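You operate a simulated robot arm through the tools that you are given. There is no shell and no other tool.

The job below is to be done with a simulated robot arm. You get a single attempt, and the scene is never put back.

JOB
Clear the sink, plug it and fill it to about the 5 L line.
Fine: its blue jug and sponge onto the drainer; plug it before it fills; tap off after; the rest stays. Set down upright: blue jug.
Where things are to end (x, y in the base frame): blue jug within 60 mm of [420, -230]; blue sponge within 60 mm of [560, -230].

The check looks at the end state, three seconds after you hand in, the way a careful person would. Anything else that was tipped, shoved, dropped, spilled or broken makes it a failure.

ROBOT AND FRAMES
A 6-joint arm with a two-finger parallel gripper, fixed in place. Base frame: the origin is on the floor under the middle of its stand, x ahead of it, y to its left, z up; the work surface is at about z = 880. Lengths are in mm, angles in rad, forces in N, time in s.
With the tool pointing down near the work surface it reaches from about 240 to 640 mm from the base axis. Its first joint turns from -1.152 to 1.152 rad. Payload 2.7 kg.
The TCP is the grasp point between the finger pads, 23 mm short of the fingertips. In the tool frame z runs along the fingers and y along their closing line. The gripper opens to 94 mm. The fingers are 38 mm wide and 10 mm thick; the gripper's body (54 by 96 mm) begins 39 mm behind the TCP.
Orientation is told as [roll, pitch, yaw] about the base's x, y, z axes, in that order, counted from this pose: with the fingers straight down and closing along the base's y, the tool's x points along the base's -x, its y along +y and its z along -z.

CONTROLS
- The arm moves only by the tool send_rows. Its argument "deltas" is a list of rows, each an object of numbers (a shift or turn left out is 0, a gripper value left out holds the last): "rx", "ry", "rz": the turn, a rotation vector about the tool's x, y, z in rad; "dx", "dy", "dz": the shift along the tool's x, y, z in cm; "grip": the finger opening in cm, from 0 to 9.4. In form: [{"rx": .., "ry": .., "rz": .., "dx": .., "dy": .., "dz": .., "grip": ..}, ...]. A call has 1 to 20 rows; each row is the pose to reach, as a shift and turn from the pose commanded when the call began, along the tool's axes at that moment. Each row takes 0.2 s and may step no farther than 50 mm and 0.15 rad from the row before; otherwise, or with a gripper value out of range, the whole call is refused. Where a pose cannot be reached the arm comes as near as it can. A force on the tool above 40 N (or 10 N above the force at the start of the call, whichever is more), or a blocked arm, ends the call early, and 0.2 s more pass. Each finger travels about 45 mm/s and halts on what it meets, pressing with about 37 N; the grip force reading is that of the motor and also rises with nothing between the fingers. The clock runs only during rows and for 0.2 s after the last one: add rows that repeat a pose to give the fingers time. The reply holds the time, the measured pose of the TCP, the force on the tool along the base axes, the opening and the grip force, in the units named above and with some noise, with the torque about the TCP (base axes, N m) and any sound that the robot's microphone picked up.
- Cameras (640 x 400 px; columns grow to the right, rows downward): "scene" is fixed at [90.3, -448, 1408.6]; the picture's right is [0.60, -0.80, 0.00], its down [-0.43, -0.32, -0.85] and it looks along [0.68, 0.51, -0.53] (base axes); focal length 214 px, centre (320, 200). "wrist" rides on the gripper at [86, 16, -75] in the tool frame; the picture's right is [-0.18, 0.98, 0.00], its down [-0.58, -0.11, -0.81] and it looks along [-0.79, -0.15, 0.59] (tool axes); focal length 243 px, centre (320, 200). There is no depth. A picture from a camera that has moved, and an enlarged one, comes with that camera's place and axes in the base frame and with its lens.
- capture(camera): a new picture of that camera. No time passes.
- enlarge(camera, box): a new picture of the part [left, top, right, bottom] of that camera's present view, enlarged. No time passes.
- finish_job(): hands the job in; it is judged then, once.

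Places have to be worked out from the pictures, the camera data and where the tool is seen. Open the gripper and draw the arm clear of the work before you hand the job in, unless the task says otherwise.

The tools are called after "Emit:" as name(argument=value, ...) on one line, values as JSON. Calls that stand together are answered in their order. send_rows: Moves the arm, as the interface text tells. Its arguments: {"type":"object","properties":{"deltas":{"type":"array","items":{"type":"object","properties":{"rx":{"type":"number"},"ry":{"type":"number"},"rz":{"type":"number"},"dx":{"type":"number"},"dy":{"type":"number"},"dz":{"type":"number"},"grip":{"type":"number"}}}}},"required":["deltas"]} The other tools are called the same way: capture (camera) takes a picture; enlarge (camera, box) takes an enlarged picture of a part of a camera's view; finish_job () hands the job in.

At the start:

```text
time_s: 0.0
eef_pos: [282.7, -80.5, 1324.5]
tool_rot: [0.001, -0.002, 0.003]
contact_force: [0.1, 0.3, -0.5]
torque: [-0.01, -0.01, 0.01]
finger_gap: 94.2
gripper_force: 0.0
```

scene: 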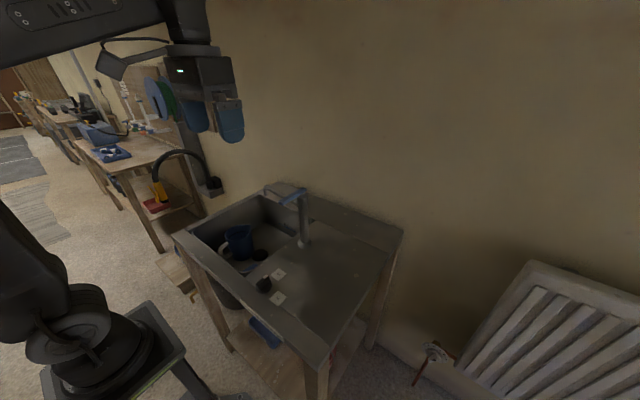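
wrist: 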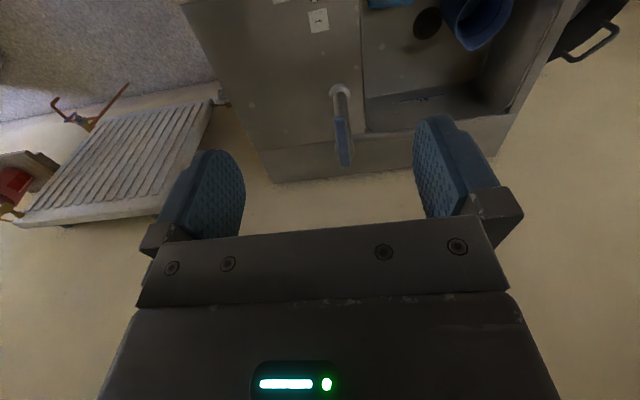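

I'll start by looking closer at the sink in both views before moving anything.

Emit:
enlarge(camera="scene", box=[160, 170, 420, 333])

Emit:
enlarge(camera="wrist", box=[180, 0, 580, 190])

Emit:
enlarge(camera="scene", box=[210, 180, 320, 310])

```text
2.45 times, centred on (290, 252) of scene
camera zoom: at [90.3, -448.0, 1408.6], right [0.6, -0.8, 0.0], down [-0.43, -0.32, -0.85], along [0.68, 0.51, -0.53], focal length 526 px, centre (394, 74)
```

zoom: 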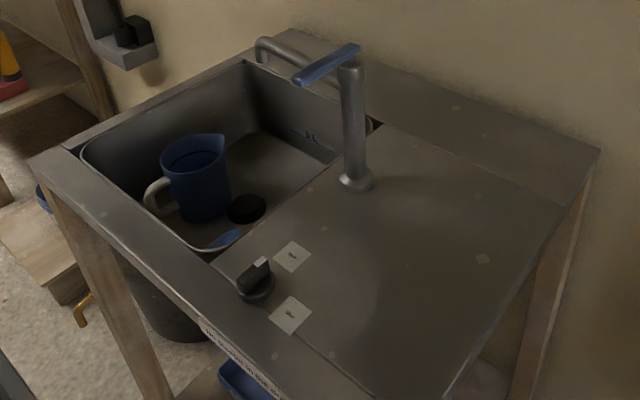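

```text
1.60 times, centred on (380, 95) of wrist
camera zoom: at [196.3, -63.2, 1399.8], right [0.18, 0.98, 0.0], down [0.58, -0.11, 0.81], along [0.79, -0.15, -0.59], focal length 388 px, centre (224, 368)
```

zoom: 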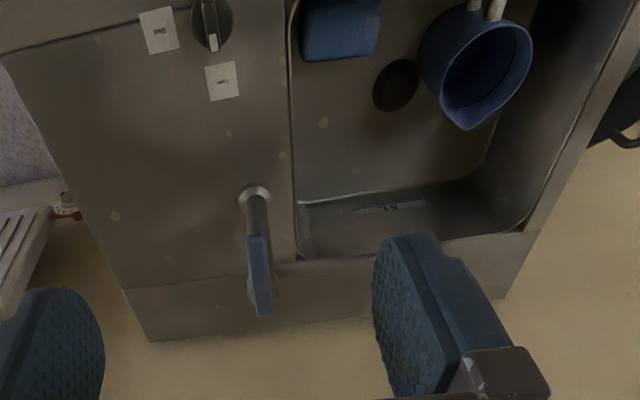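

```text
3.08 times, centred on (265, 245) of scene
camera zoom: at [90.3, -448.0, 1408.6], right [0.6, -0.8, 0.0], down [-0.43, -0.32, -0.85], along [0.68, 0.51, -0.53], focal length 660 px, centre (489, 62)
```

zoom: 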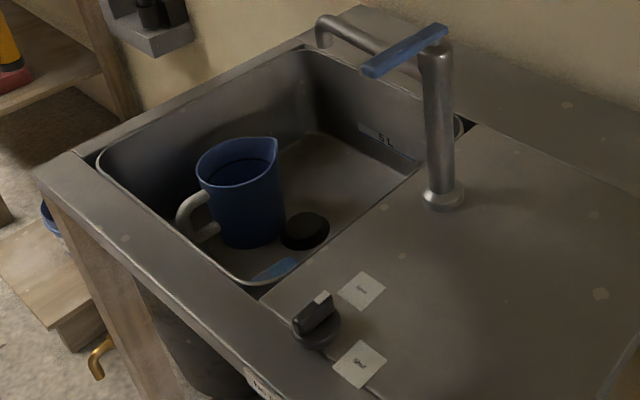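

I need to read the labels beside the knob and the tap, so I'll zoom further on them.

Emit:
enlarge(camera="wrist", box=[250, 0, 350, 62])

Emit:
enlarge(camera="scene", box=[250, 255, 300, 310])

Emit:
enlarge(camera="scene", box=[255, 175, 335, 255])

Emit:
enlarge(camera="wrist", box=[340, 0, 540, 140])

Emit:
enlarge(camera="scene", box=[210, 290, 310, 380])

```text
6.40 times, centred on (300, 31) of wrist
camera zoom: at [196.3, -63.2, 1399.8], right [0.18, 0.98, 0.0], down [0.58, -0.11, 0.81], along [0.79, -0.15, -0.59], focal length 1553 px, centre (448, 1282)
```

zoom: 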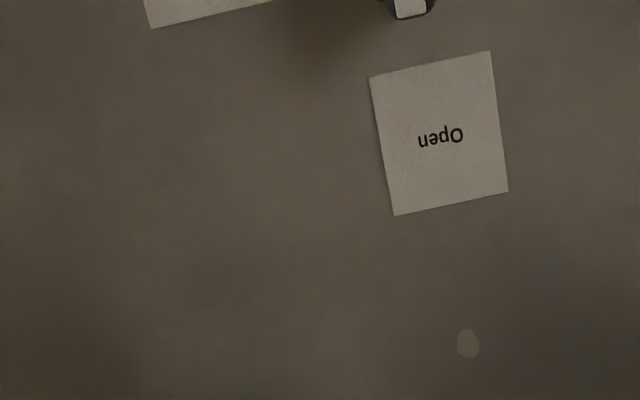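

```text
7.27 times, centred on (275, 282) of scene
camera zoom: at [90.3, -448.0, 1408.6], right [0.6, -0.8, 0.0], down [-0.43, -0.32, -0.85], along [0.68, 0.51, -0.53], focal length 1560 px, centre (647, -400)
```

zoom: 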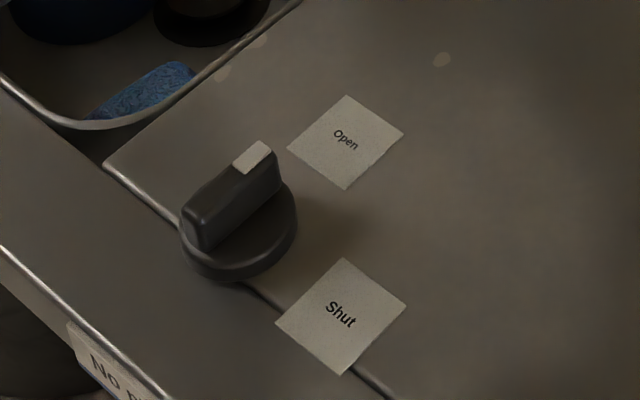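

```text
5.00 times, centred on (295, 215) of scene
camera zoom: at [90.3, -448.0, 1408.6], right [0.6, -0.8, 0.0], down [-0.43, -0.32, -0.85], along [0.68, 0.51, -0.53], focal length 1072 px, centre (445, 125)
```

zoom: 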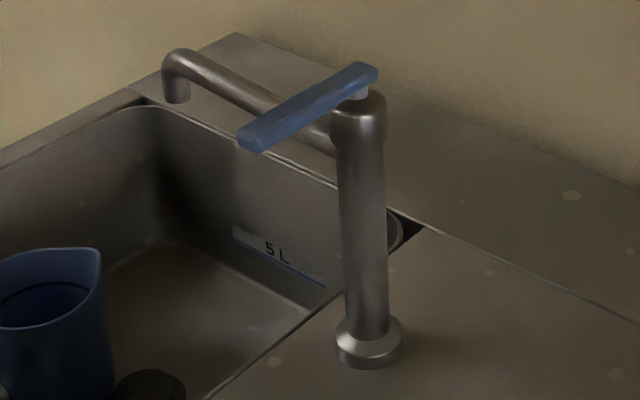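

```text
2.86 times, centred on (440, 70) of wrist
camera zoom: at [196.3, -63.2, 1399.8], right [0.18, 0.98, 0.0], down [0.58, -0.11, 0.81], along [0.79, -0.15, -0.59], focal length 693 px, centre (-23, 571)
```

zoom: 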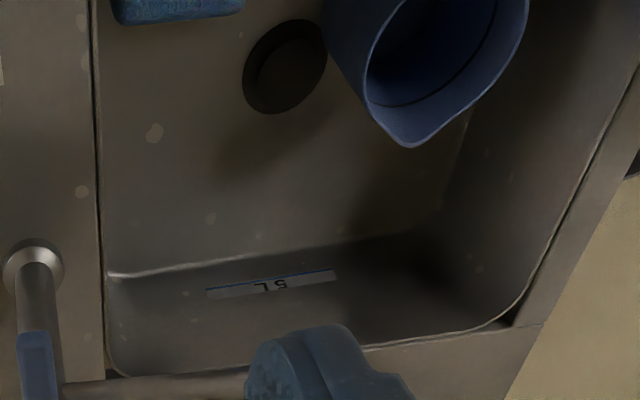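

```text
4.44 times, centred on (260, 335) of scene
camera zoom: at [90.3, -448.0, 1408.6], right [0.6, -0.8, 0.0], down [-0.43, -0.32, -0.85], along [0.68, 0.51, -0.53], focal length 953 px, centre (587, -400)
```

zoom: 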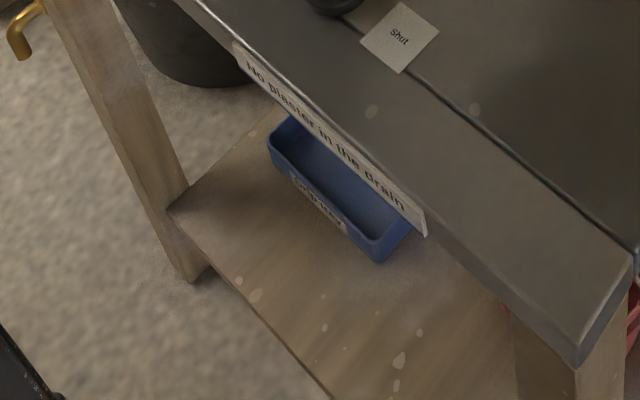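

The knob at about (298, -94) has its marker on "Open", with "Shut" next to it, so it probably works the black plug in the sink at about (449, 142, 732). The tap column is at about (502, -73), with its blue lever pointing at the robot. The jug is near (419, 215) with its handle toward -x. I'll raise the wrist over the sink and tilt it for a better look.

Emit:
send_rows(deltas=[{"dx": -0.3, "dy": 4, "dz": 2, "ry": 0.08}, {"dx": -0.6, "dy": 8, "dz": 4, "ry": 0.16}, {"dx": -0.9, "dy": 12, "dz": 6, "ry": 0.24}, {"dx": -1.2, "dy": 16, "dz": 8, "ry": 0.32}, {"dx": -1.5, "dy": 20, "dz": 10, "ry": 0.4}, {"dx": -1.7, "dy": 23, "dz": 11, "ry": 0.45}])

Emit:
capture(camera="wrist")

Emit:
capture(camera="scene")

```text
time_s: 1.4
eef_pos: [298.5, 152.7, 1215.0]
tool_rot: [0.001, 0.451, 0.0]
contact_force: [0.2, 0.5, 0.1]
torque: [-0.02, 0.03, -0.01]
finger_gap: 93.9
gripper_force: 0.1
```

```text
taken
camera wrist: at [253.8, 168.7, 1321.4], right [0.17, 0.98, -0.08], down [0.87, -0.11, 0.47], along [0.46, -0.15, -0.88], focal length 243 px, centre (320, 200)
```

wrist: 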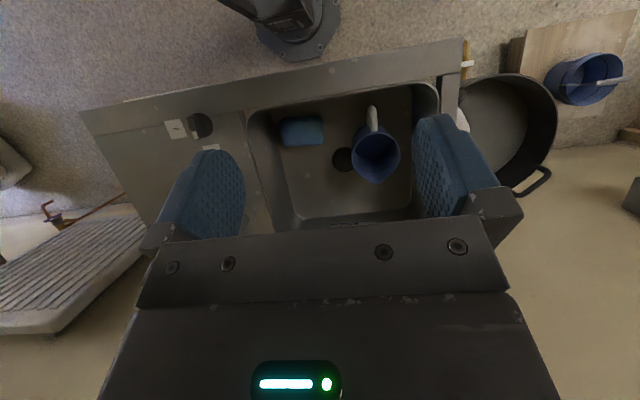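

```text
taken
```

scene: 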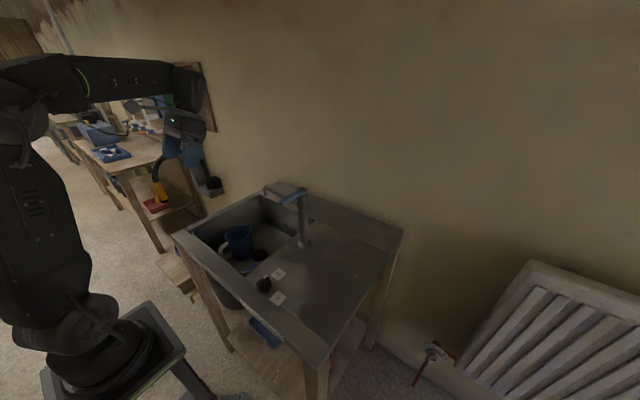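

The tilted wrist view shows the whole basin with the sponge, the plug and the jug. I'll enlarge it to measure them.

Emit:
enlarge(camera="wrist", box=[240, 70, 450, 230])

Emit:
enlarge(camera="wrist", box=[330, 95, 420, 195])

Emit:
enlarge(camera="wrist", box=[80, 90, 280, 230])

```text
2.50 times, centred on (345, 150) of wrist
camera zoom: at [253.8, 168.7, 1321.4], right [0.17, 0.98, -0.08], down [0.87, -0.11, 0.47], along [0.46, -0.15, -0.88], focal length 606 px, centre (258, 325)
```

zoom: 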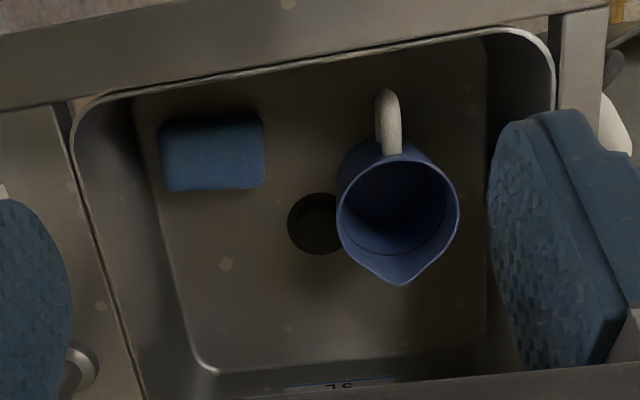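

```text
4.00 times, centred on (375, 145) of wrist
camera zoom: at [253.8, 168.7, 1321.4], right [0.17, 0.98, -0.08], down [0.87, -0.11, 0.47], along [0.46, -0.15, -0.88], focal length 970 px, centre (100, 420)
```

zoom: 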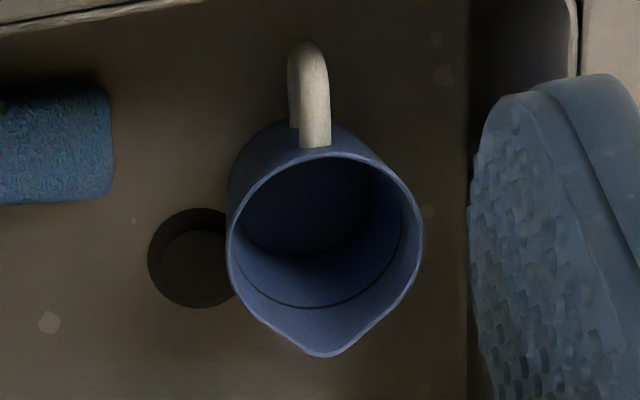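

```text
2.86 times, centred on (180, 160) of wrist
camera zoom: at [253.8, 168.7, 1321.4], right [0.17, 0.98, -0.08], down [0.87, -0.11, 0.47], along [0.46, -0.15, -0.88], focal length 693 px, centre (720, 314)
```

zoom: 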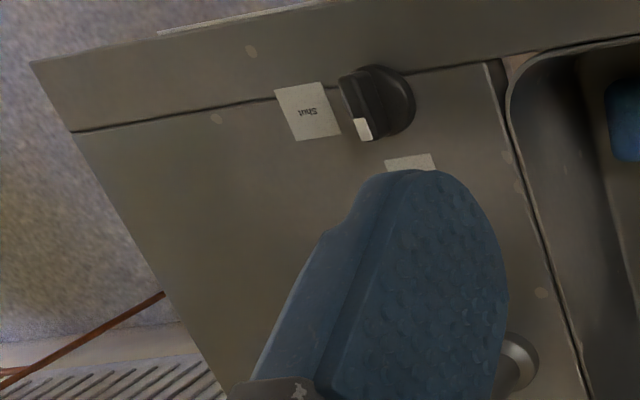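

The jug rim is centred near (418, 218) at z ≈ 837, and the handle sticks out toward -x at y ≈ 218 from x ≈ 329 to 372. I'll zoom in on the jug from the side to get the handle's height.

Emit:
enlarge(camera="scene", box=[205, 210, 285, 280])

Emit:
enlarge(camera="scene", box=[220, 220, 260, 265])

Emit:
enlarge(camera="scene", box=[240, 240, 280, 280])

```text
5.71 times, centred on (245, 245) of scene
camera zoom: at [90.3, -448.0, 1408.6], right [0.6, -0.8, 0.0], down [-0.43, -0.32, -0.85], along [0.68, 0.51, -0.53], focal length 1226 px, centre (749, -57)
```

zoom: 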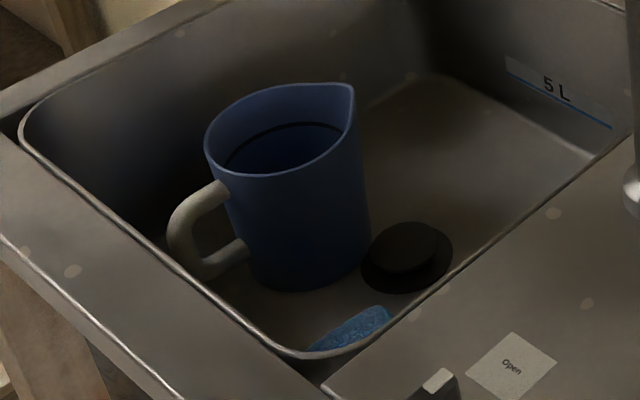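

```text
8.89 times, centred on (240, 242) of scene
camera zoom: at [90.3, -448.0, 1408.6], right [0.6, -0.8, 0.0], down [-0.43, -0.32, -0.85], along [0.68, 0.51, -0.53], focal length 1906 px, centre (1031, -178)
```

zoom: 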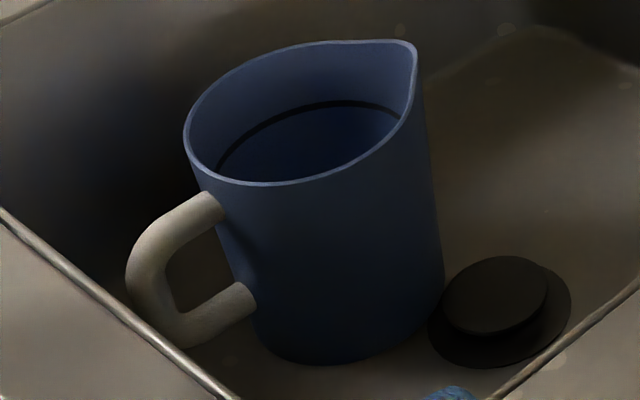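

```text
10.00 times, centred on (260, 260) of scene
camera zoom: at [90.3, -448.0, 1408.6], right [0.6, -0.8, 0.0], down [-0.43, -0.32, -0.85], along [0.68, 0.51, -0.53], focal length 2145 px, centre (920, -400)
```

zoom: 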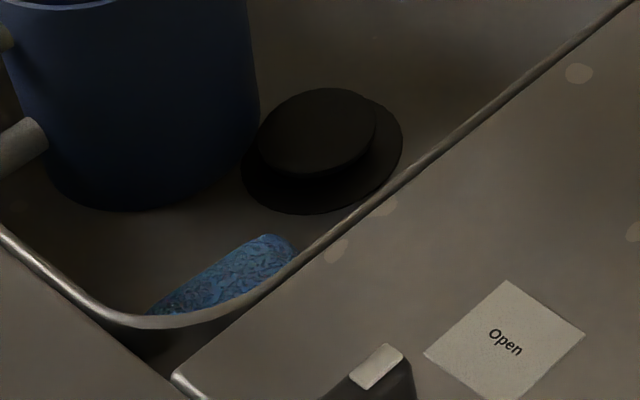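

The plug is a pop-up that is standing raised, so the knob has to go to Shut before filling. At handle depth the wrist camera housing would hit the front rim, so I'll grip the jug by its -y wall near (418, 171), with one finger inside. Next I level the tool and go above that wall.

Emit:
send_rows(deltas=[{"dx": -3.5, "dy": 0.32, "dz": 2.65, "ry": -0.075, "grip": 8}, {"dx": -7.0, "dy": 0.63, "dz": 5.3, "ry": -0.15, "grip": 6}, {"dx": -10.5, "dy": 0.95, "dz": 7.95, "ry": -0.225, "grip": 6}, {"dx": -14.0, "dy": 1.27, "dz": 10.6, "ry": -0.3, "grip": 6}, {"dx": -17.5, "dy": 1.6, "dz": 13.25, "ry": -0.375, "grip": 6}, {"dx": -21.0, "dy": 1.9, "dz": 15.9, "ry": -0.451, "grip": 6}, {"dx": -21.0, "dy": 1.9, "dz": 15.9, "ry": -0.451, "grip": 6}])

Emit:
capture(camera="wrist")

Emit:
enlarge(camera="scene", box=[150, 120, 350, 300])

```text
time_s: 3.0
eef_pos: [419.0, 166.9, 979.8]
tool_rot: [0.001, -0.006, 0.0]
contact_force: [-1.1, -0.1, 0.4]
torque: [0.0, -0.02, 0.0]
finger_gap: 60.3
gripper_force: 0.2
```

```text
taken
camera wrist: at [332.0, 183.9, 1055.3], right [0.18, 0.98, 0.0], down [0.58, -0.11, 0.81], along [0.79, -0.15, -0.59], focal length 243 px, centre (320, 200)
```

wrist: 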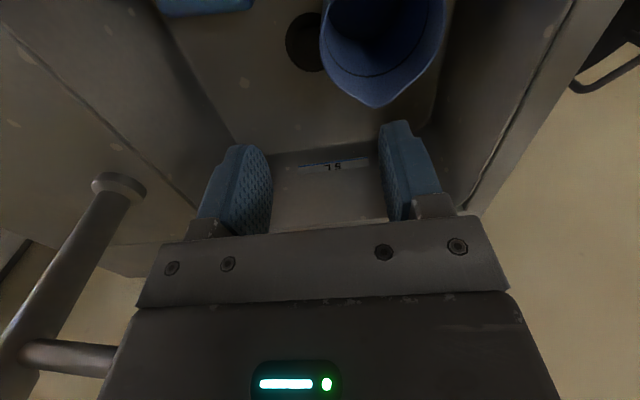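

```text
2.22 times, centred on (250, 210) of scene
camera zoom: at [90.3, -448.0, 1408.6], right [0.6, -0.8, 0.0], down [-0.43, -0.32, -0.85], along [0.68, 0.51, -0.53], focal length 477 px, centre (476, 178)
```

zoom: 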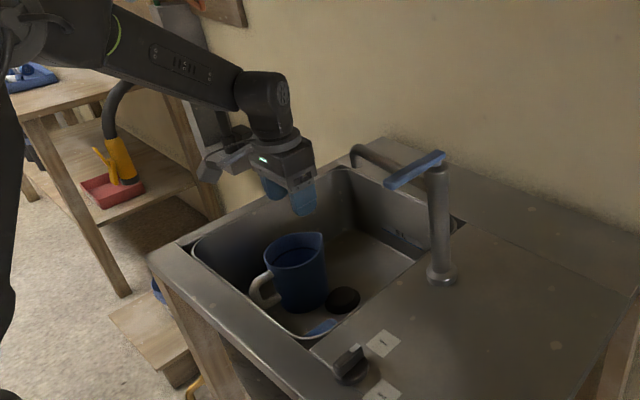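

The tool is level over the sink. From here the jug's -y rim is at y ≈ 169 and its spout tip at (480, 210), which agrees with the earlier estimates. I'll go down over the wall and read the forces.

Emit:
send_rows(deltas=[{"dy": 0.2, "dz": 4}, {"dy": 0.2, "dz": 8}, {"dy": 0.2, "dz": 11}, {"dy": 0.2, "dz": 13.5}, {"dy": 0.2, "dz": 15.3}, {"dy": 0.2, "dz": 15.3}])

Emit:
capture(camera="wrist")

Emit:
enlarge(camera="scene", box=[190, 160, 310, 290])

```text
time_s: 4.4
eef_pos: [419.0, 171.6, 828.6]
tool_rot: [-0.001, -0.002, -0.002]
contact_force: [0.6, 1.0, 0.2]
torque: [0.04, -0.02, 0.01]
finger_gap: 60.2
gripper_force: 0.1
```

```text
taken
camera wrist: at [332.6, 187.8, 903.2], right [0.18, 0.98, 0.0], down [0.58, -0.11, 0.81], along [0.79, -0.15, -0.59], focal length 243 px, centre (320, 200)
```

wrist: 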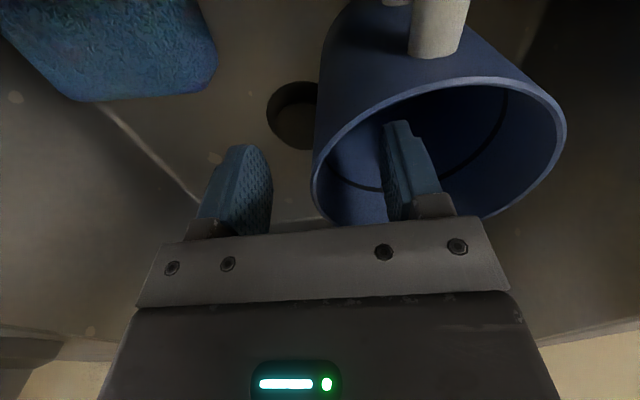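

```text
3.08 times, centred on (250, 225) of scene
camera zoom: at [90.3, -448.0, 1408.6], right [0.6, -0.8, 0.0], down [-0.43, -0.32, -0.85], along [0.68, 0.51, -0.53], focal length 660 px, centre (535, 123)
```

zoom: 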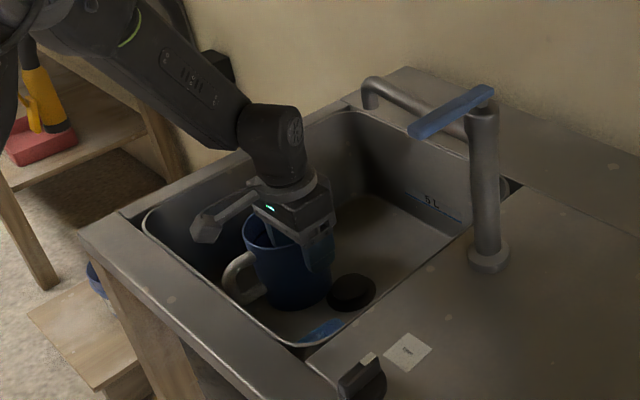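

One finger is inside the jug and one outside, with the wall between them and no contact force. I'll lower 9 mm more for overlap and close gently.

Emit:
send_rows(deltas=[{"dz": 0.9}, {"dz": 0.9, "grip": 4}, {"dz": 0.9, "grip": 2.5}, {"dz": 0.9, "grip": 1.2}, {"dz": 0.9, "grip": 0}, {"dz": 0.9, "grip": 0}, {"dz": 0.9, "grip": 0}])

Emit:
capture(camera="wrist")

```text
time_s: 6.0
eef_pos: [420.0, 171.7, 820.4]
tool_rot: [0.004, -0.003, 0.001]
contact_force: [1.9, 5.2, 10.7]
torque: [1.41, 0.1, -0.19]
finger_gap: 6.2
gripper_force: 37.5
```

```text
taken
camera wrist: at [333.4, 188.4, 894.8], right [0.18, 0.98, 0.0], down [0.58, -0.11, 0.81], along [0.8, -0.15, -0.59], focal length 243 px, centre (320, 200)
```

wrist: 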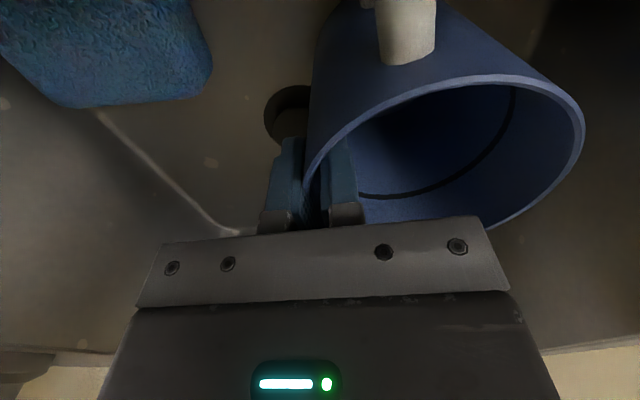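

The wall is gripped, with a 6.2 mm gap and 37 N. I'll lift 25 mm and read the weight.

Emit:
send_rows(deltas=[{"dz": -0.5}, {"dz": -1.2}, {"dz": -2.0}, {"dz": -2.5}, {"dz": -2.5}])

Emit:
capture(camera="wrist")

Emit:
enlarge(camera="scene", box=[190, 160, 310, 290])

```text
time_s: 7.2
eef_pos: [419.5, 171.1, 843.0]
tool_rot: [0.0, 0.0, 0.001]
contact_force: [-0.3, -0.3, -0.7]
torque: [-0.03, 0.04, 0.0]
finger_gap: 2.3
gripper_force: 37.0
```

```text
taken
camera wrist: at [333.6, 188.0, 918.4], right [0.18, 0.98, 0.0], down [0.58, -0.11, 0.81], along [0.79, -0.15, -0.59], focal length 243 px, centre (320, 200)
```

wrist: 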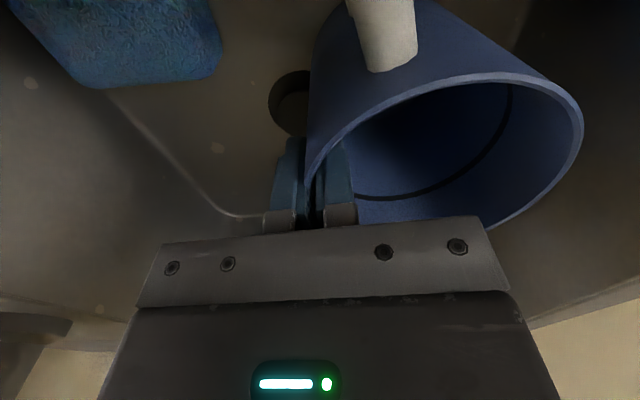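

```text
3.08 times, centred on (250, 225) of scene
camera zoom: at [90.3, -448.0, 1408.6], right [0.6, -0.8, 0.0], down [-0.43, -0.32, -0.85], along [0.68, 0.51, -0.53], focal length 660 px, centre (535, 123)
```

zoom: 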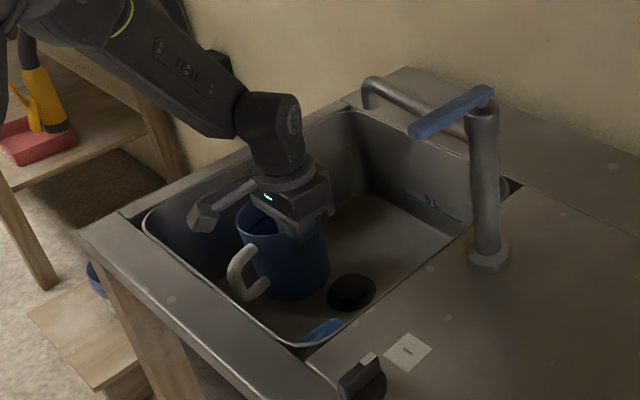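

The jug is off the floor. It reads very light, so it is empty, and the wall is square between the pads with a 2.3 mm gap. I'll lift it clear of the rim and draw it back toward the robot, so it passes in front of the tap lever.

Emit:
send_rows(deltas=[{"dz": -2}, {"dz": -5}, {"dz": -8}, {"dz": -11}, {"dz": -14}, {"dz": -16.7}, {"dz": -17.2, "dx": 2.5}, {"dz": -17.2, "dx": 5.5}, {"dz": -17.2, "dx": 8}, {"dz": -17.2, "dx": 8}])

Emit:
capture(camera="wrist")

Emit:
capture(camera="scene")

```text
time_s: 9.4
eef_pos: [339.3, 172.0, 1014.5]
tool_rot: [0.001, -0.003, 0.0]
contact_force: [-0.8, 0.0, -1.3]
torque: [-0.04, -0.03, 0.0]
finger_gap: 2.6
gripper_force: 37.3
```

```text
taken
camera wrist: at [253.1, 187.2, 1089.9], right [0.18, 0.98, 0.0], down [0.58, -0.11, 0.81], along [0.79, -0.15, -0.59], focal length 243 px, centre (320, 200)
```

wrist: 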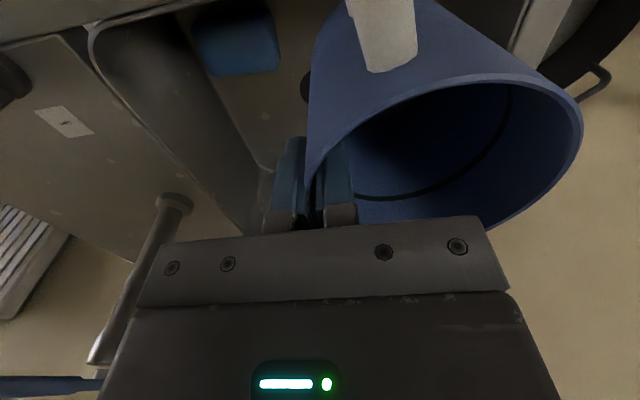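

```text
taken
```

scene: 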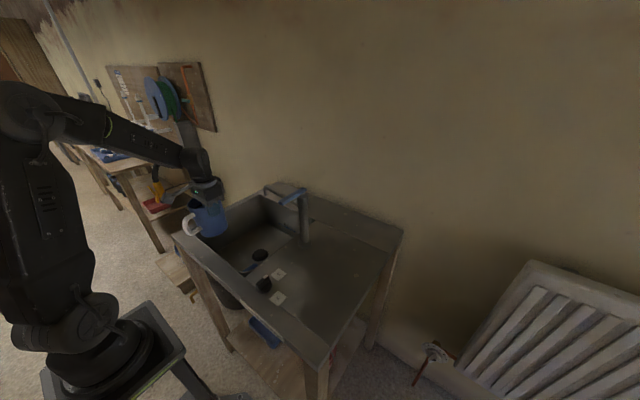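

The jug is held steadily. I'll raise it 30 mm to clear the knob (top about z = 915) and carry it along -y in front of the lever.

Emit:
send_rows(deltas=[{"dz": -1.5, "dy": -1, "dx": 0.5}, {"dz": -3, "dy": -4, "dx": 0.8}, {"dz": -3, "dy": -8, "dx": 0.8}, {"dz": -3, "dy": -12, "dx": 0.8}, {"dz": -3, "dy": -16, "dx": 0.8}, {"dz": -3, "dy": -20, "dx": 0.8}, {"dz": -3, "dy": -24, "dx": 0.8}, {"dz": -3, "dy": -28, "dx": 0.8}, {"dz": -3, "dy": -32, "dx": 0.8}, {"dz": -3, "dy": -36, "dx": 0.8}, {"dz": -3, "dy": -40, "dx": 0.8}, {"dz": -3, "dy": -43, "dx": 0.3}, {"dz": -3, "dy": -44.5, "dx": -2.5}, {"dz": -3, "dy": -44.5, "dx": -5.5}, {"dz": -3, "dy": -44.5, "dx": -8.2}, {"dz": -3, "dy": -44.5, "dx": -8.2}])

Emit:
capture(camera="wrist")

Emit:
capture(camera="scene")

```text
time_s: 12.8
eef_pos: [422.9, -273.1, 1044.6]
tool_rot: [-0.001, -0.002, -0.001]
contact_force: [0.4, 0.3, -2.1]
torque: [-0.09, -0.03, 0.02]
finger_gap: 2.5
gripper_force: 36.9
```

```text
taken
camera wrist: at [337.2, -256.6, 1119.3], right [0.18, 0.98, 0.0], down [0.58, -0.11, 0.81], along [0.79, -0.15, -0.59], focal length 243 px, centre (320, 200)
```

wrist: 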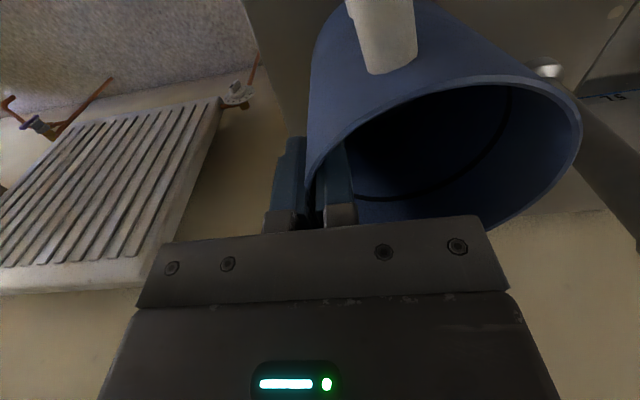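

```text
taken
```

scene: 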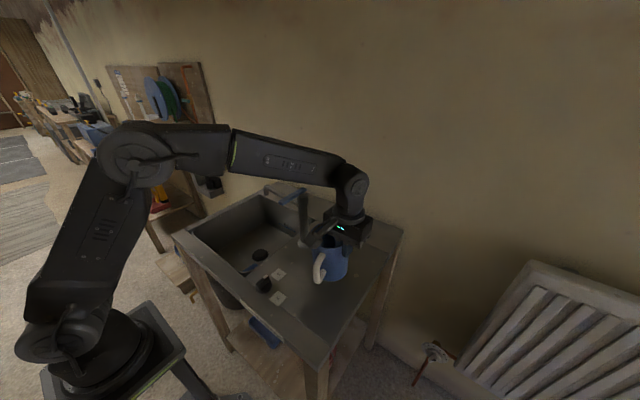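

The jug is over the drainer with its centre at about (421, -227), and the drainer's edge is near y = -307. I'll lower it to just above the expected contact height of z ≈ 982.

Emit:
send_rows(deltas=[{"dz": 1.5}, {"dz": 3}, {"dz": 4.3}, {"dz": 5}, {"dz": 5.5}, {"dz": 5.5}])

Emit:
enlarge(camera="scene", box=[260, 200, 420, 320])

```text
time_s: 14.2
eef_pos: [420.7, -272.4, 990.3]
tool_rot: [-0.002, -0.002, 0.0]
contact_force: [-0.5, 0.6, -1.3]
torque: [-0.06, -0.04, 0.0]
finger_gap: 2.2
gripper_force: 36.7
```

```text
3.33 times, centred on (340, 260) of scene
camera zoom: at [90.3, -448.0, 1408.6], right [0.6, -0.8, 0.0], down [-0.43, -0.32, -0.85], along [0.68, 0.51, -0.53], focal length 715 px, centre (253, 0)
```

zoom: 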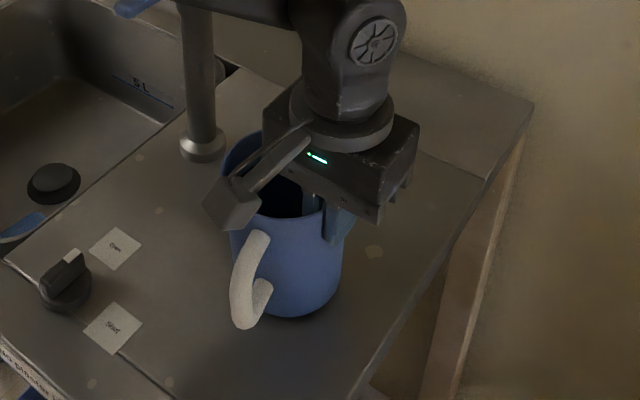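

There's no contact yet at 990. I'll lower in small steps and watch for the force to rise.

Emit:
send_rows(deltas=[{"dz": 0.2}, {"dz": 0.4}, {"dz": 0.6}, {"dz": 0.6}])

```text
time_s: 15.2
eef_pos: [422.4, -272.3, 987.5]
tool_rot: [0.0, -0.004, 0.001]
contact_force: [-1.9, -1.2, 12.0]
torque: [0.85, 0.46, 0.16]
finger_gap: 2.6
gripper_force: 36.6
```

Contact reads 12 N at z ≈ 987, so the jug is down. I'll ease off 2 mm, then open the fingers slowly so it settles.

Emit:
send_rows(deltas=[{"dz": -0.2}, {"dz": -0.2, "grip": 1.0}, {"dz": -0.2, "grip": 2.0}, {"dz": -0.2, "grip": 3.0}, {"dz": -0.2, "grip": 4.0}, {"dz": -0.2, "grip": 4.0}])

Emit:
capture(camera="wrist")

Emit:
enlarge(camera="scene", box=[260, 200, 420, 320])

```text
time_s: 16.6
eef_pos: [421.8, -272.9, 986.5]
tool_rot: [0.0, -0.001, 0.0]
contact_force: [-0.1, 0.0, -0.3]
torque: [0.02, 0.0, 0.0]
finger_gap: 40.2
gripper_force: 0.0
```

```text
taken
camera wrist: at [335.6, -256.8, 1061.7], right [0.18, 0.98, 0.0], down [0.58, -0.11, 0.81], along [0.79, -0.15, -0.59], focal length 243 px, centre (320, 200)
```

wrist: 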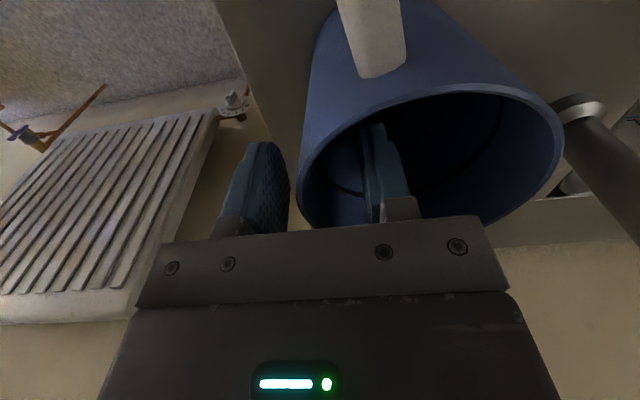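

```text
3.33 times, centred on (340, 260) of scene
camera zoom: at [90.3, -448.0, 1408.6], right [0.6, -0.8, 0.0], down [-0.43, -0.32, -0.85], along [0.68, 0.51, -0.53], focal length 715 px, centre (253, 0)
```

zoom: 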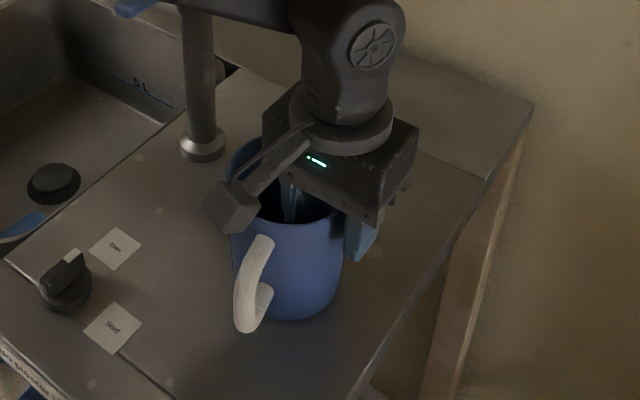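

The jug stands upright on its own and the fingers are clear of it. I'll rise straight up, go back around in front of the lever, and turn the tool to yaw -90° above the sponge at about (366, 58).

Emit:
send_rows(deltas=[{"dz": -4}, {"dz": -8}, {"dz": -12, "dx": 2}, {"dz": -12.4, "dx": 5, "dy": 3, "rz": 0.1}, {"dz": -12.4, "dx": 8.3, "dy": 6.5, "rz": 0.24}, {"dz": -12.4, "dx": 8.7, "dy": 10.5, "rz": 0.38}, {"dz": -12.4, "dx": 8.7, "dy": 14.5, "rz": 0.52}, {"dz": -12.4, "dx": 8.7, "dy": 18.5, "rz": 0.66}, {"dz": -12.4, "dx": 8.7, "dy": 22.5, "rz": 0.8}, {"dz": -12.4, "dx": 8.7, "dy": 26.5, "rz": 0.94, "grip": 5}, {"dz": -12.4, "dx": 7.5, "dy": 30, "rz": 1.08, "grip": 6}, {"dz": -12.4, "dx": 6.3, "dy": 32, "rz": 1.22, "grip": 7}, {"dz": -12.4, "dx": 5.6, "dy": 33.1, "rz": 1.36, "grip": 8}, {"dz": -12.4, "dx": 5.6, "dy": 33.1, "rz": 1.5, "grip": 9}, {"dz": -12.4, "dx": 5.6, "dy": 33.1, "rz": 1.571, "grip": 9}, {"dz": -12.4, "dx": 5.6, "dy": 33.1, "rz": 1.571, "grip": 9}])

Emit:
capture(camera="wrist")

Emit:
capture(camera="scene")

```text
time_s: 20.0
eef_pos: [365.5, 57.3, 1111.4]
tool_rot: [0.001, 0.001, -1.574]
contact_force: [-0.8, 0.2, -0.4]
torque: [0.03, 0.01, 0.0]
finger_gap: 89.9
gripper_force: 0.1
```

```text
taken
camera wrist: at [382.7, 144.1, 1185.6], right [0.98, -0.19, 0.0], down [-0.11, -0.58, 0.81], along [-0.15, -0.79, -0.59], focal length 243 px, centre (320, 200)
```

wrist: 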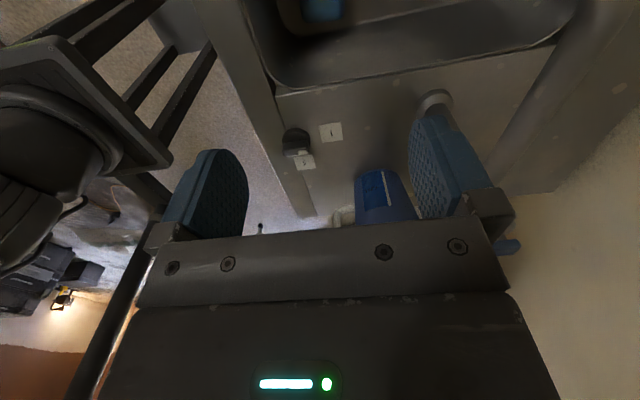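

```text
taken
```

scene: 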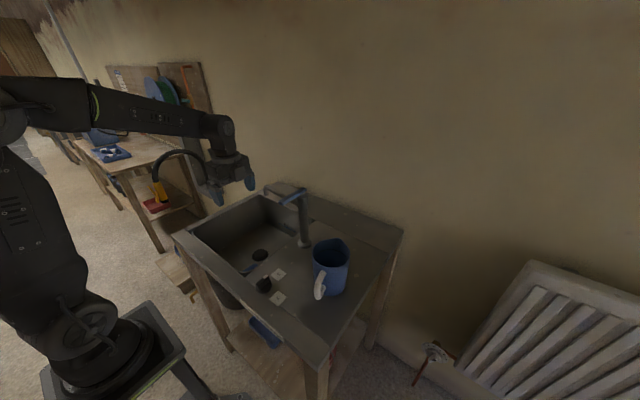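

The turn is done and the jug still stands well. The sponge's centre is near (367, 61), about 94 x 61 mm, with its long side rotated about -0.1 rad from y. I'll align the tool to it and go partway down to look.

Emit:
send_rows(deltas=[{"dz": 4, "dx": 0.4, "dy": 0.15, "rz": 0.05, "grip": 8.6}, {"dz": 8, "dx": 0.4, "dy": 0.15, "rz": 0.1, "grip": 8.6}, {"dz": 12, "dx": 0.4, "dy": 0.15, "rz": 0.1}, {"dz": 16, "dx": 0.4, "dy": 0.15, "rz": 0.1}, {"dz": 20, "dx": 0.4, "dy": 0.15, "rz": 0.1}, {"dz": 24, "dx": 0.4, "dy": 0.15, "rz": 0.1}, {"dz": 27, "dx": 0.4, "dy": 0.15, "rz": 0.1}, {"dz": 29, "dx": 0.4, "dy": 0.15, "rz": 0.1}, {"dz": 29, "dx": 0.4, "dy": 0.15, "rz": 0.1}])

Emit:
capture(camera="wrist")

Emit:
enlarge(camera="scene", box=[160, 160, 320, 300])

```text
time_s: 22.0
eef_pos: [367.9, 60.9, 816.7]
tool_rot: [0.003, 0.002, -1.669]
contact_force: [0.0, -0.2, -0.1]
torque: [0.04, 0.03, 0.0]
finger_gap: 86.2
gripper_force: 0.1
```

```text
taken
camera wrist: at [392.7, 145.1, 894.0], right [0.96, -0.28, 0.0], down [-0.17, -0.57, 0.81], along [-0.23, -0.77, -0.59], focal length 243 px, centre (320, 200)
```

wrist: 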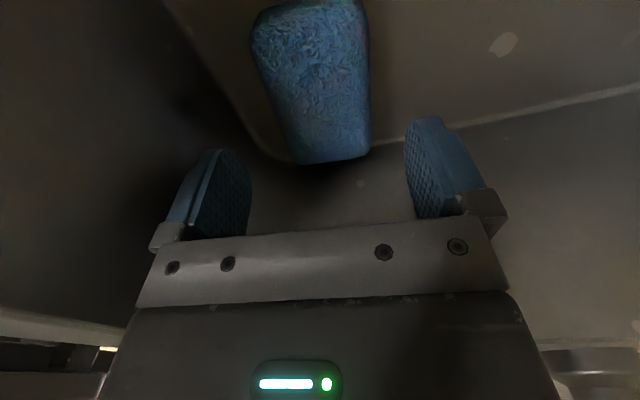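

```text
2.86 times, centred on (240, 230) of scene
camera zoom: at [90.3, -448.0, 1408.6], right [0.6, -0.8, 0.0], down [-0.43, -0.32, -0.85], along [0.68, 0.51, -0.53], focal length 613 px, centre (549, 114)
```

zoom: 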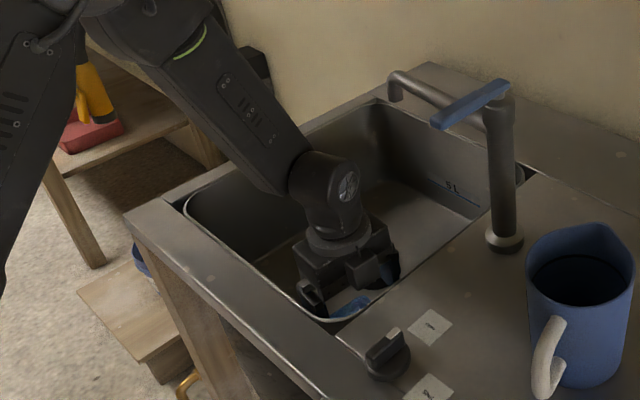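

The sponge sits between the open fingers with its axis aligned, and the TCP is within about 2 mm of its centreline. I'll go down to z ≈ 748, with the tips about 9 mm above the floor, and close partly.

Emit:
send_rows(deltas=[{"dz": 2.5}, {"dz": 4.8}, {"dz": 6.2}, {"dz": 6.9}, {"dz": 6.9}, {"dz": 6.9, "grip": 7}, {"dz": 6.9, "grip": 6}, {"dz": 6.9, "grip": 5}, {"dz": 6.9, "grip": 5}, {"dz": 6.9, "grip": 5}])

Emit:
capture(camera="wrist")

```text
time_s: 24.2
eef_pos: [366.7, 60.9, 752.2]
tool_rot: [0.0, 0.0, -1.672]
contact_force: [-0.3, -0.8, 0.6]
torque: [0.01, -0.01, 0.0]
finger_gap: 64.2
gripper_force: 37.2
```

```text
taken
camera wrist: at [393.1, 145.9, 825.8], right [0.96, -0.28, 0.0], down [-0.17, -0.57, 0.81], along [-0.23, -0.77, -0.59], focal length 243 px, centre (320, 200)
```

wrist: 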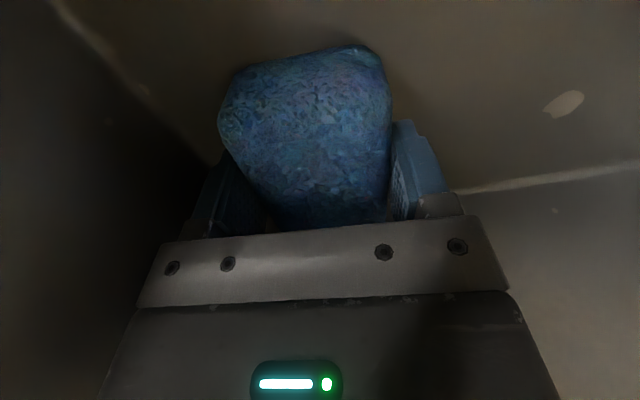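

The sponge is held, with a 64 mm gap and 37 N. I'll lift slowly first and check that it comes along.

Emit:
send_rows(deltas=[{"dz": -1}, {"dz": -3}, {"dz": -6}, {"dz": -10}, {"dz": -14}, {"dz": -18}, {"dz": -22}, {"dz": -25}, {"dz": -25}])

Emit:
capture(camera="wrist")

Emit:
capture(camera="scene")

```text
time_s: 26.2
eef_pos: [367.0, 62.0, 1001.8]
tool_rot: [0.0, 0.002, -1.673]
contact_force: [-0.5, 0.4, -0.8]
torque: [0.0, 0.0, -0.04]
finger_gap: 64.1
gripper_force: 37.4
```

```text
taken
camera wrist: at [391.4, 146.3, 1076.1], right [0.96, -0.28, 0.0], down [-0.17, -0.57, 0.81], along [-0.23, -0.77, -0.59], focal length 243 px, centre (320, 200)
```

wrist: 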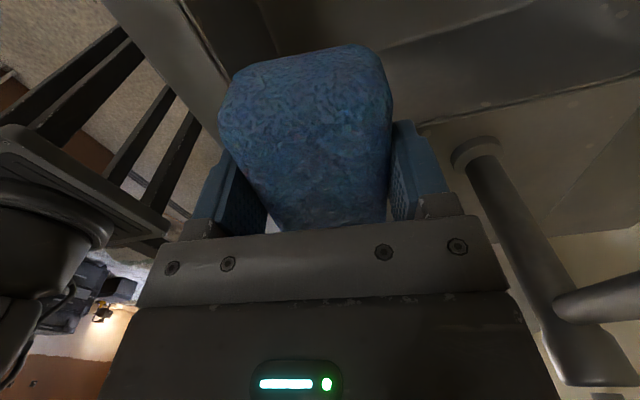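

```text
taken
```

scene: 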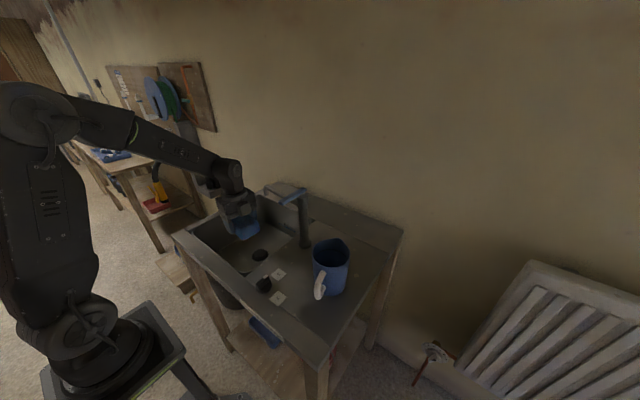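

The sponge is lifted cleanly. I'll raise it to z ≈ 1100, pass in front of the lever, then go over the jug toward (560, -230).

Emit:
send_rows(deltas=[{"dx": -1.15, "dy": -1.39, "dz": -3}, {"dx": -3.31, "dy": -2.88, "dz": -6}, {"dx": -6.84, "dy": -3.03, "dz": -8.5}, {"dx": -11.32, "dy": -2.57, "dz": -9.8}, {"dx": -15.8, "dy": -2.12, "dz": -9.8}, {"dx": -20.27, "dy": -1.66, "dz": -9.8}, {"dx": -24.18, "dy": -0.56, "dz": -9.8}, {"dx": -27.41, "dy": 2.28, "dz": -9.8}, {"dx": -28.7, "dy": 6.43, "dz": -9.8}, {"dx": -28.25, "dy": 10.91, "dz": -9.8}, {"dx": -27.79, "dy": 15.39, "dz": -9.8}, {"dx": -27.39, "dy": 19.37, "dz": -9.8}, {"dx": -27.1, "dy": 22.15, "dz": -9.8}, {"dx": -27.1, "dy": 22.15, "dz": -9.8}])

Emit:
capture(camera="wrist")

Emit:
capture(camera="scene")

```text
time_s: 29.2
eef_pos: [560.3, -229.8, 1097.2]
tool_rot: [-0.001, 0.001, -1.673]
contact_force: [-0.3, -0.3, -0.1]
torque: [0.01, 0.0, 0.01]
finger_gap: 64.3
gripper_force: 37.0
```

```text
taken
camera wrist: at [585.4, -145.5, 1173.1], right [0.96, -0.28, 0.0], down [-0.17, -0.57, 0.81], along [-0.23, -0.77, -0.59], focal length 243 px, centre (320, 200)
```

wrist: 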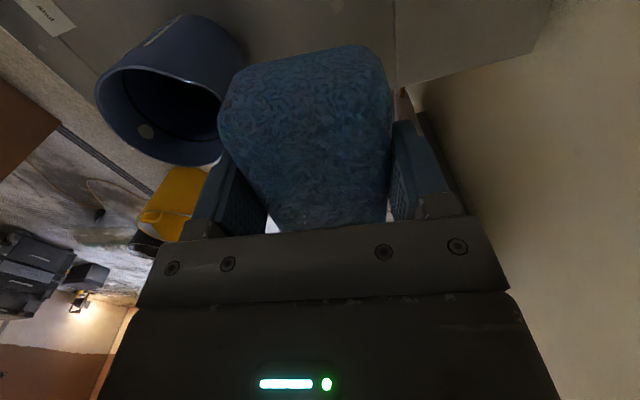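

```text
taken
```

scene: 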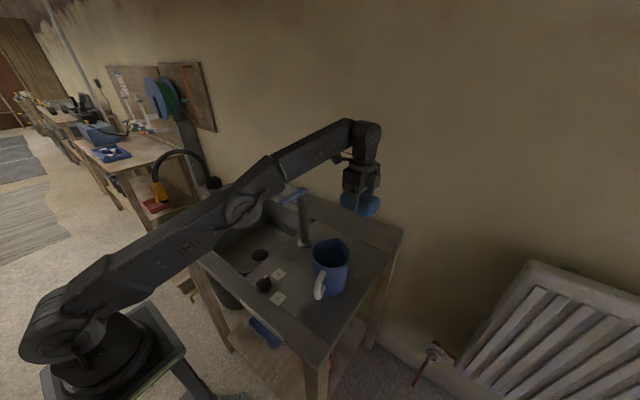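

I'm over (560, -230). From here the elbow and forearm should stay above the jug while I lower. I'll go down to z ≈ 927, just above the expected contact.

Emit:
send_rows(deltas=[{"dz": 2.5}, {"dz": 5.5}, {"dz": 8.5}, {"dz": 11.5}, {"dz": 14}, {"dz": 16}, {"dz": 17}, {"dz": 17}])

Emit:
capture(camera="scene")

Emit:
capture(camera="wrist")

```text
time_s: 31.0
eef_pos: [560.8, -230.8, 928.7]
tool_rot: [0.002, -0.002, -1.674]
contact_force: [0.7, 0.0, 0.4]
torque: [-0.06, 0.01, 0.02]
finger_gap: 64.3
gripper_force: 37.1
```

```text
taken
```

scene: 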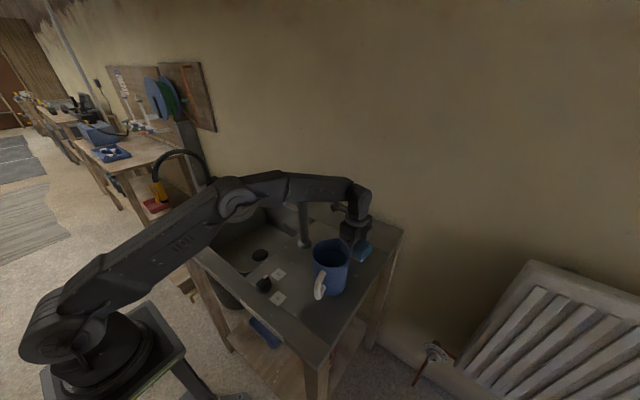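

```text
taken
camera wrist: at [585.8, -146.3, 1004.2], right [0.96, -0.28, 0.0], down [-0.17, -0.57, 0.81], along [-0.23, -0.77, -0.59], focal length 243 px, centre (320, 200)
```

wrist: 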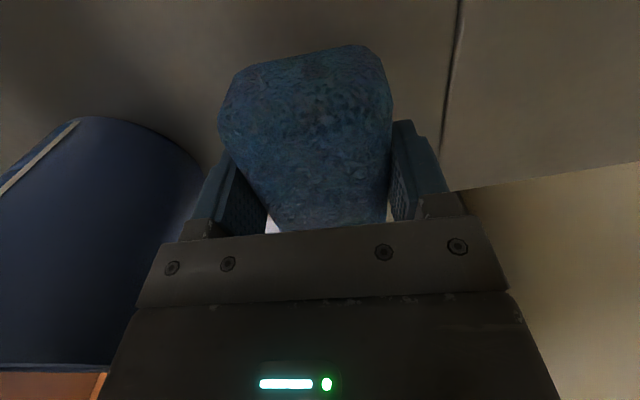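

No contact yet at 929. The jug clears the left finger. I'll make small steps down and watch the force.

Emit:
send_rows(deltas=[{"dz": 0.3}, {"dz": 0.6}, {"dz": 0.9}, {"dz": 0.9}])

```text
time_s: 32.0
eef_pos: [561.6, -229.6, 919.5]
tool_rot: [0.0, 0.0, -1.672]
contact_force: [-0.9, 0.3, 0.2]
torque: [-0.04, 0.0, -0.01]
finger_gap: 63.9
gripper_force: 37.3
```

There's still no contact at 919.5, so I'll continue in fine steps.

Emit:
send_rows(deltas=[{"dz": 0.2}, {"dz": 0.4}, {"dz": 0.4}])

```text
time_s: 32.8
eef_pos: [560.1, -231.5, 917.3]
tool_rot: [0.0, 0.003, -1.673]
contact_force: [-0.1, 0.1, -0.4]
torque: [-0.01, -0.03, -0.03]
finger_gap: 64.1
gripper_force: 36.5
```

Emit:
send_rows(deltas=[{"dz": 0.2}, {"dz": 0.4}, {"dz": 0.4}])

Emit:
enlarge(camera="scene", box=[300, 200, 420, 310])

```text
time_s: 33.6
eef_pos: [561.0, -230.1, 915.2]
tool_rot: [0.004, 0.001, -1.671]
contact_force: [-2.8, -0.4, 15.3]
torque: [0.2, 0.54, 0.01]
finger_gap: 64.1
gripper_force: 36.6
```

```text
3.64 times, centred on (360, 255) of scene
camera zoom: at [90.0, -447.9, 1408.7], right [0.6, -0.8, 0.0], down [-0.43, -0.32, -0.85], along [0.68, 0.51, -0.53], focal length 780 px, centre (174, 0)
```

zoom: 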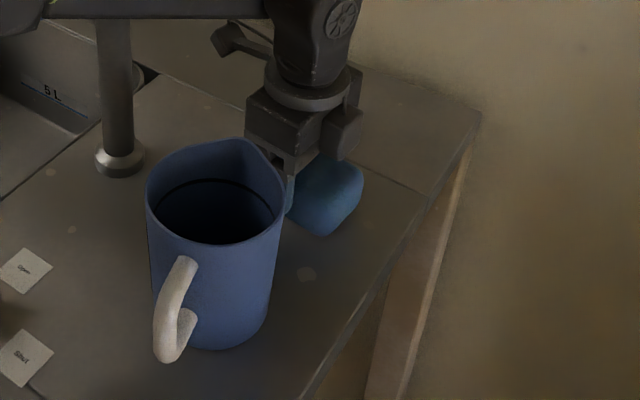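

The sponge is in contact, with 15 N at z ≈ 915. I'll ease off 2 mm and open the fingers a little.

Emit:
send_rows(deltas=[{"dz": -0.2}, {"dz": -0.2, "grip": 6.8}, {"dz": -0.2, "grip": 7.3}, {"dz": -0.2, "grip": 7.8}, {"dz": -0.2, "grip": 7.8}])

Emit:
capture(camera="wrist")

```text
time_s: 34.8
eef_pos: [560.1, -230.3, 914.6]
tool_rot: [0.001, 0.001, -1.671]
contact_force: [0.3, 0.6, 1.0]
torque: [0.02, -0.03, 0.02]
finger_gap: 78.4
gripper_force: 0.1
```

```text
taken
camera wrist: at [585.5, -145.3, 989.8], right [0.96, -0.28, 0.0], down [-0.17, -0.57, 0.81], along [-0.23, -0.77, -0.59], focal length 243 px, centre (320, 200)
```

wrist: 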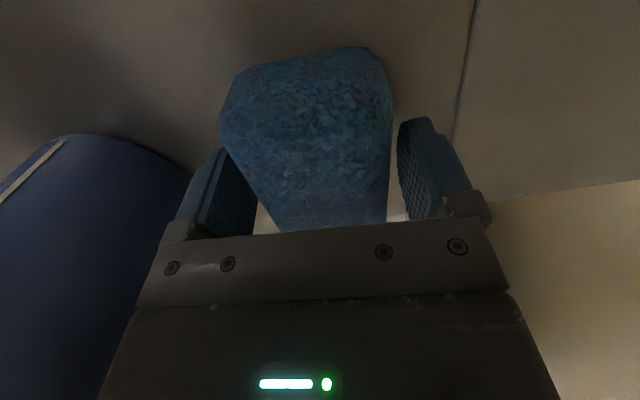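

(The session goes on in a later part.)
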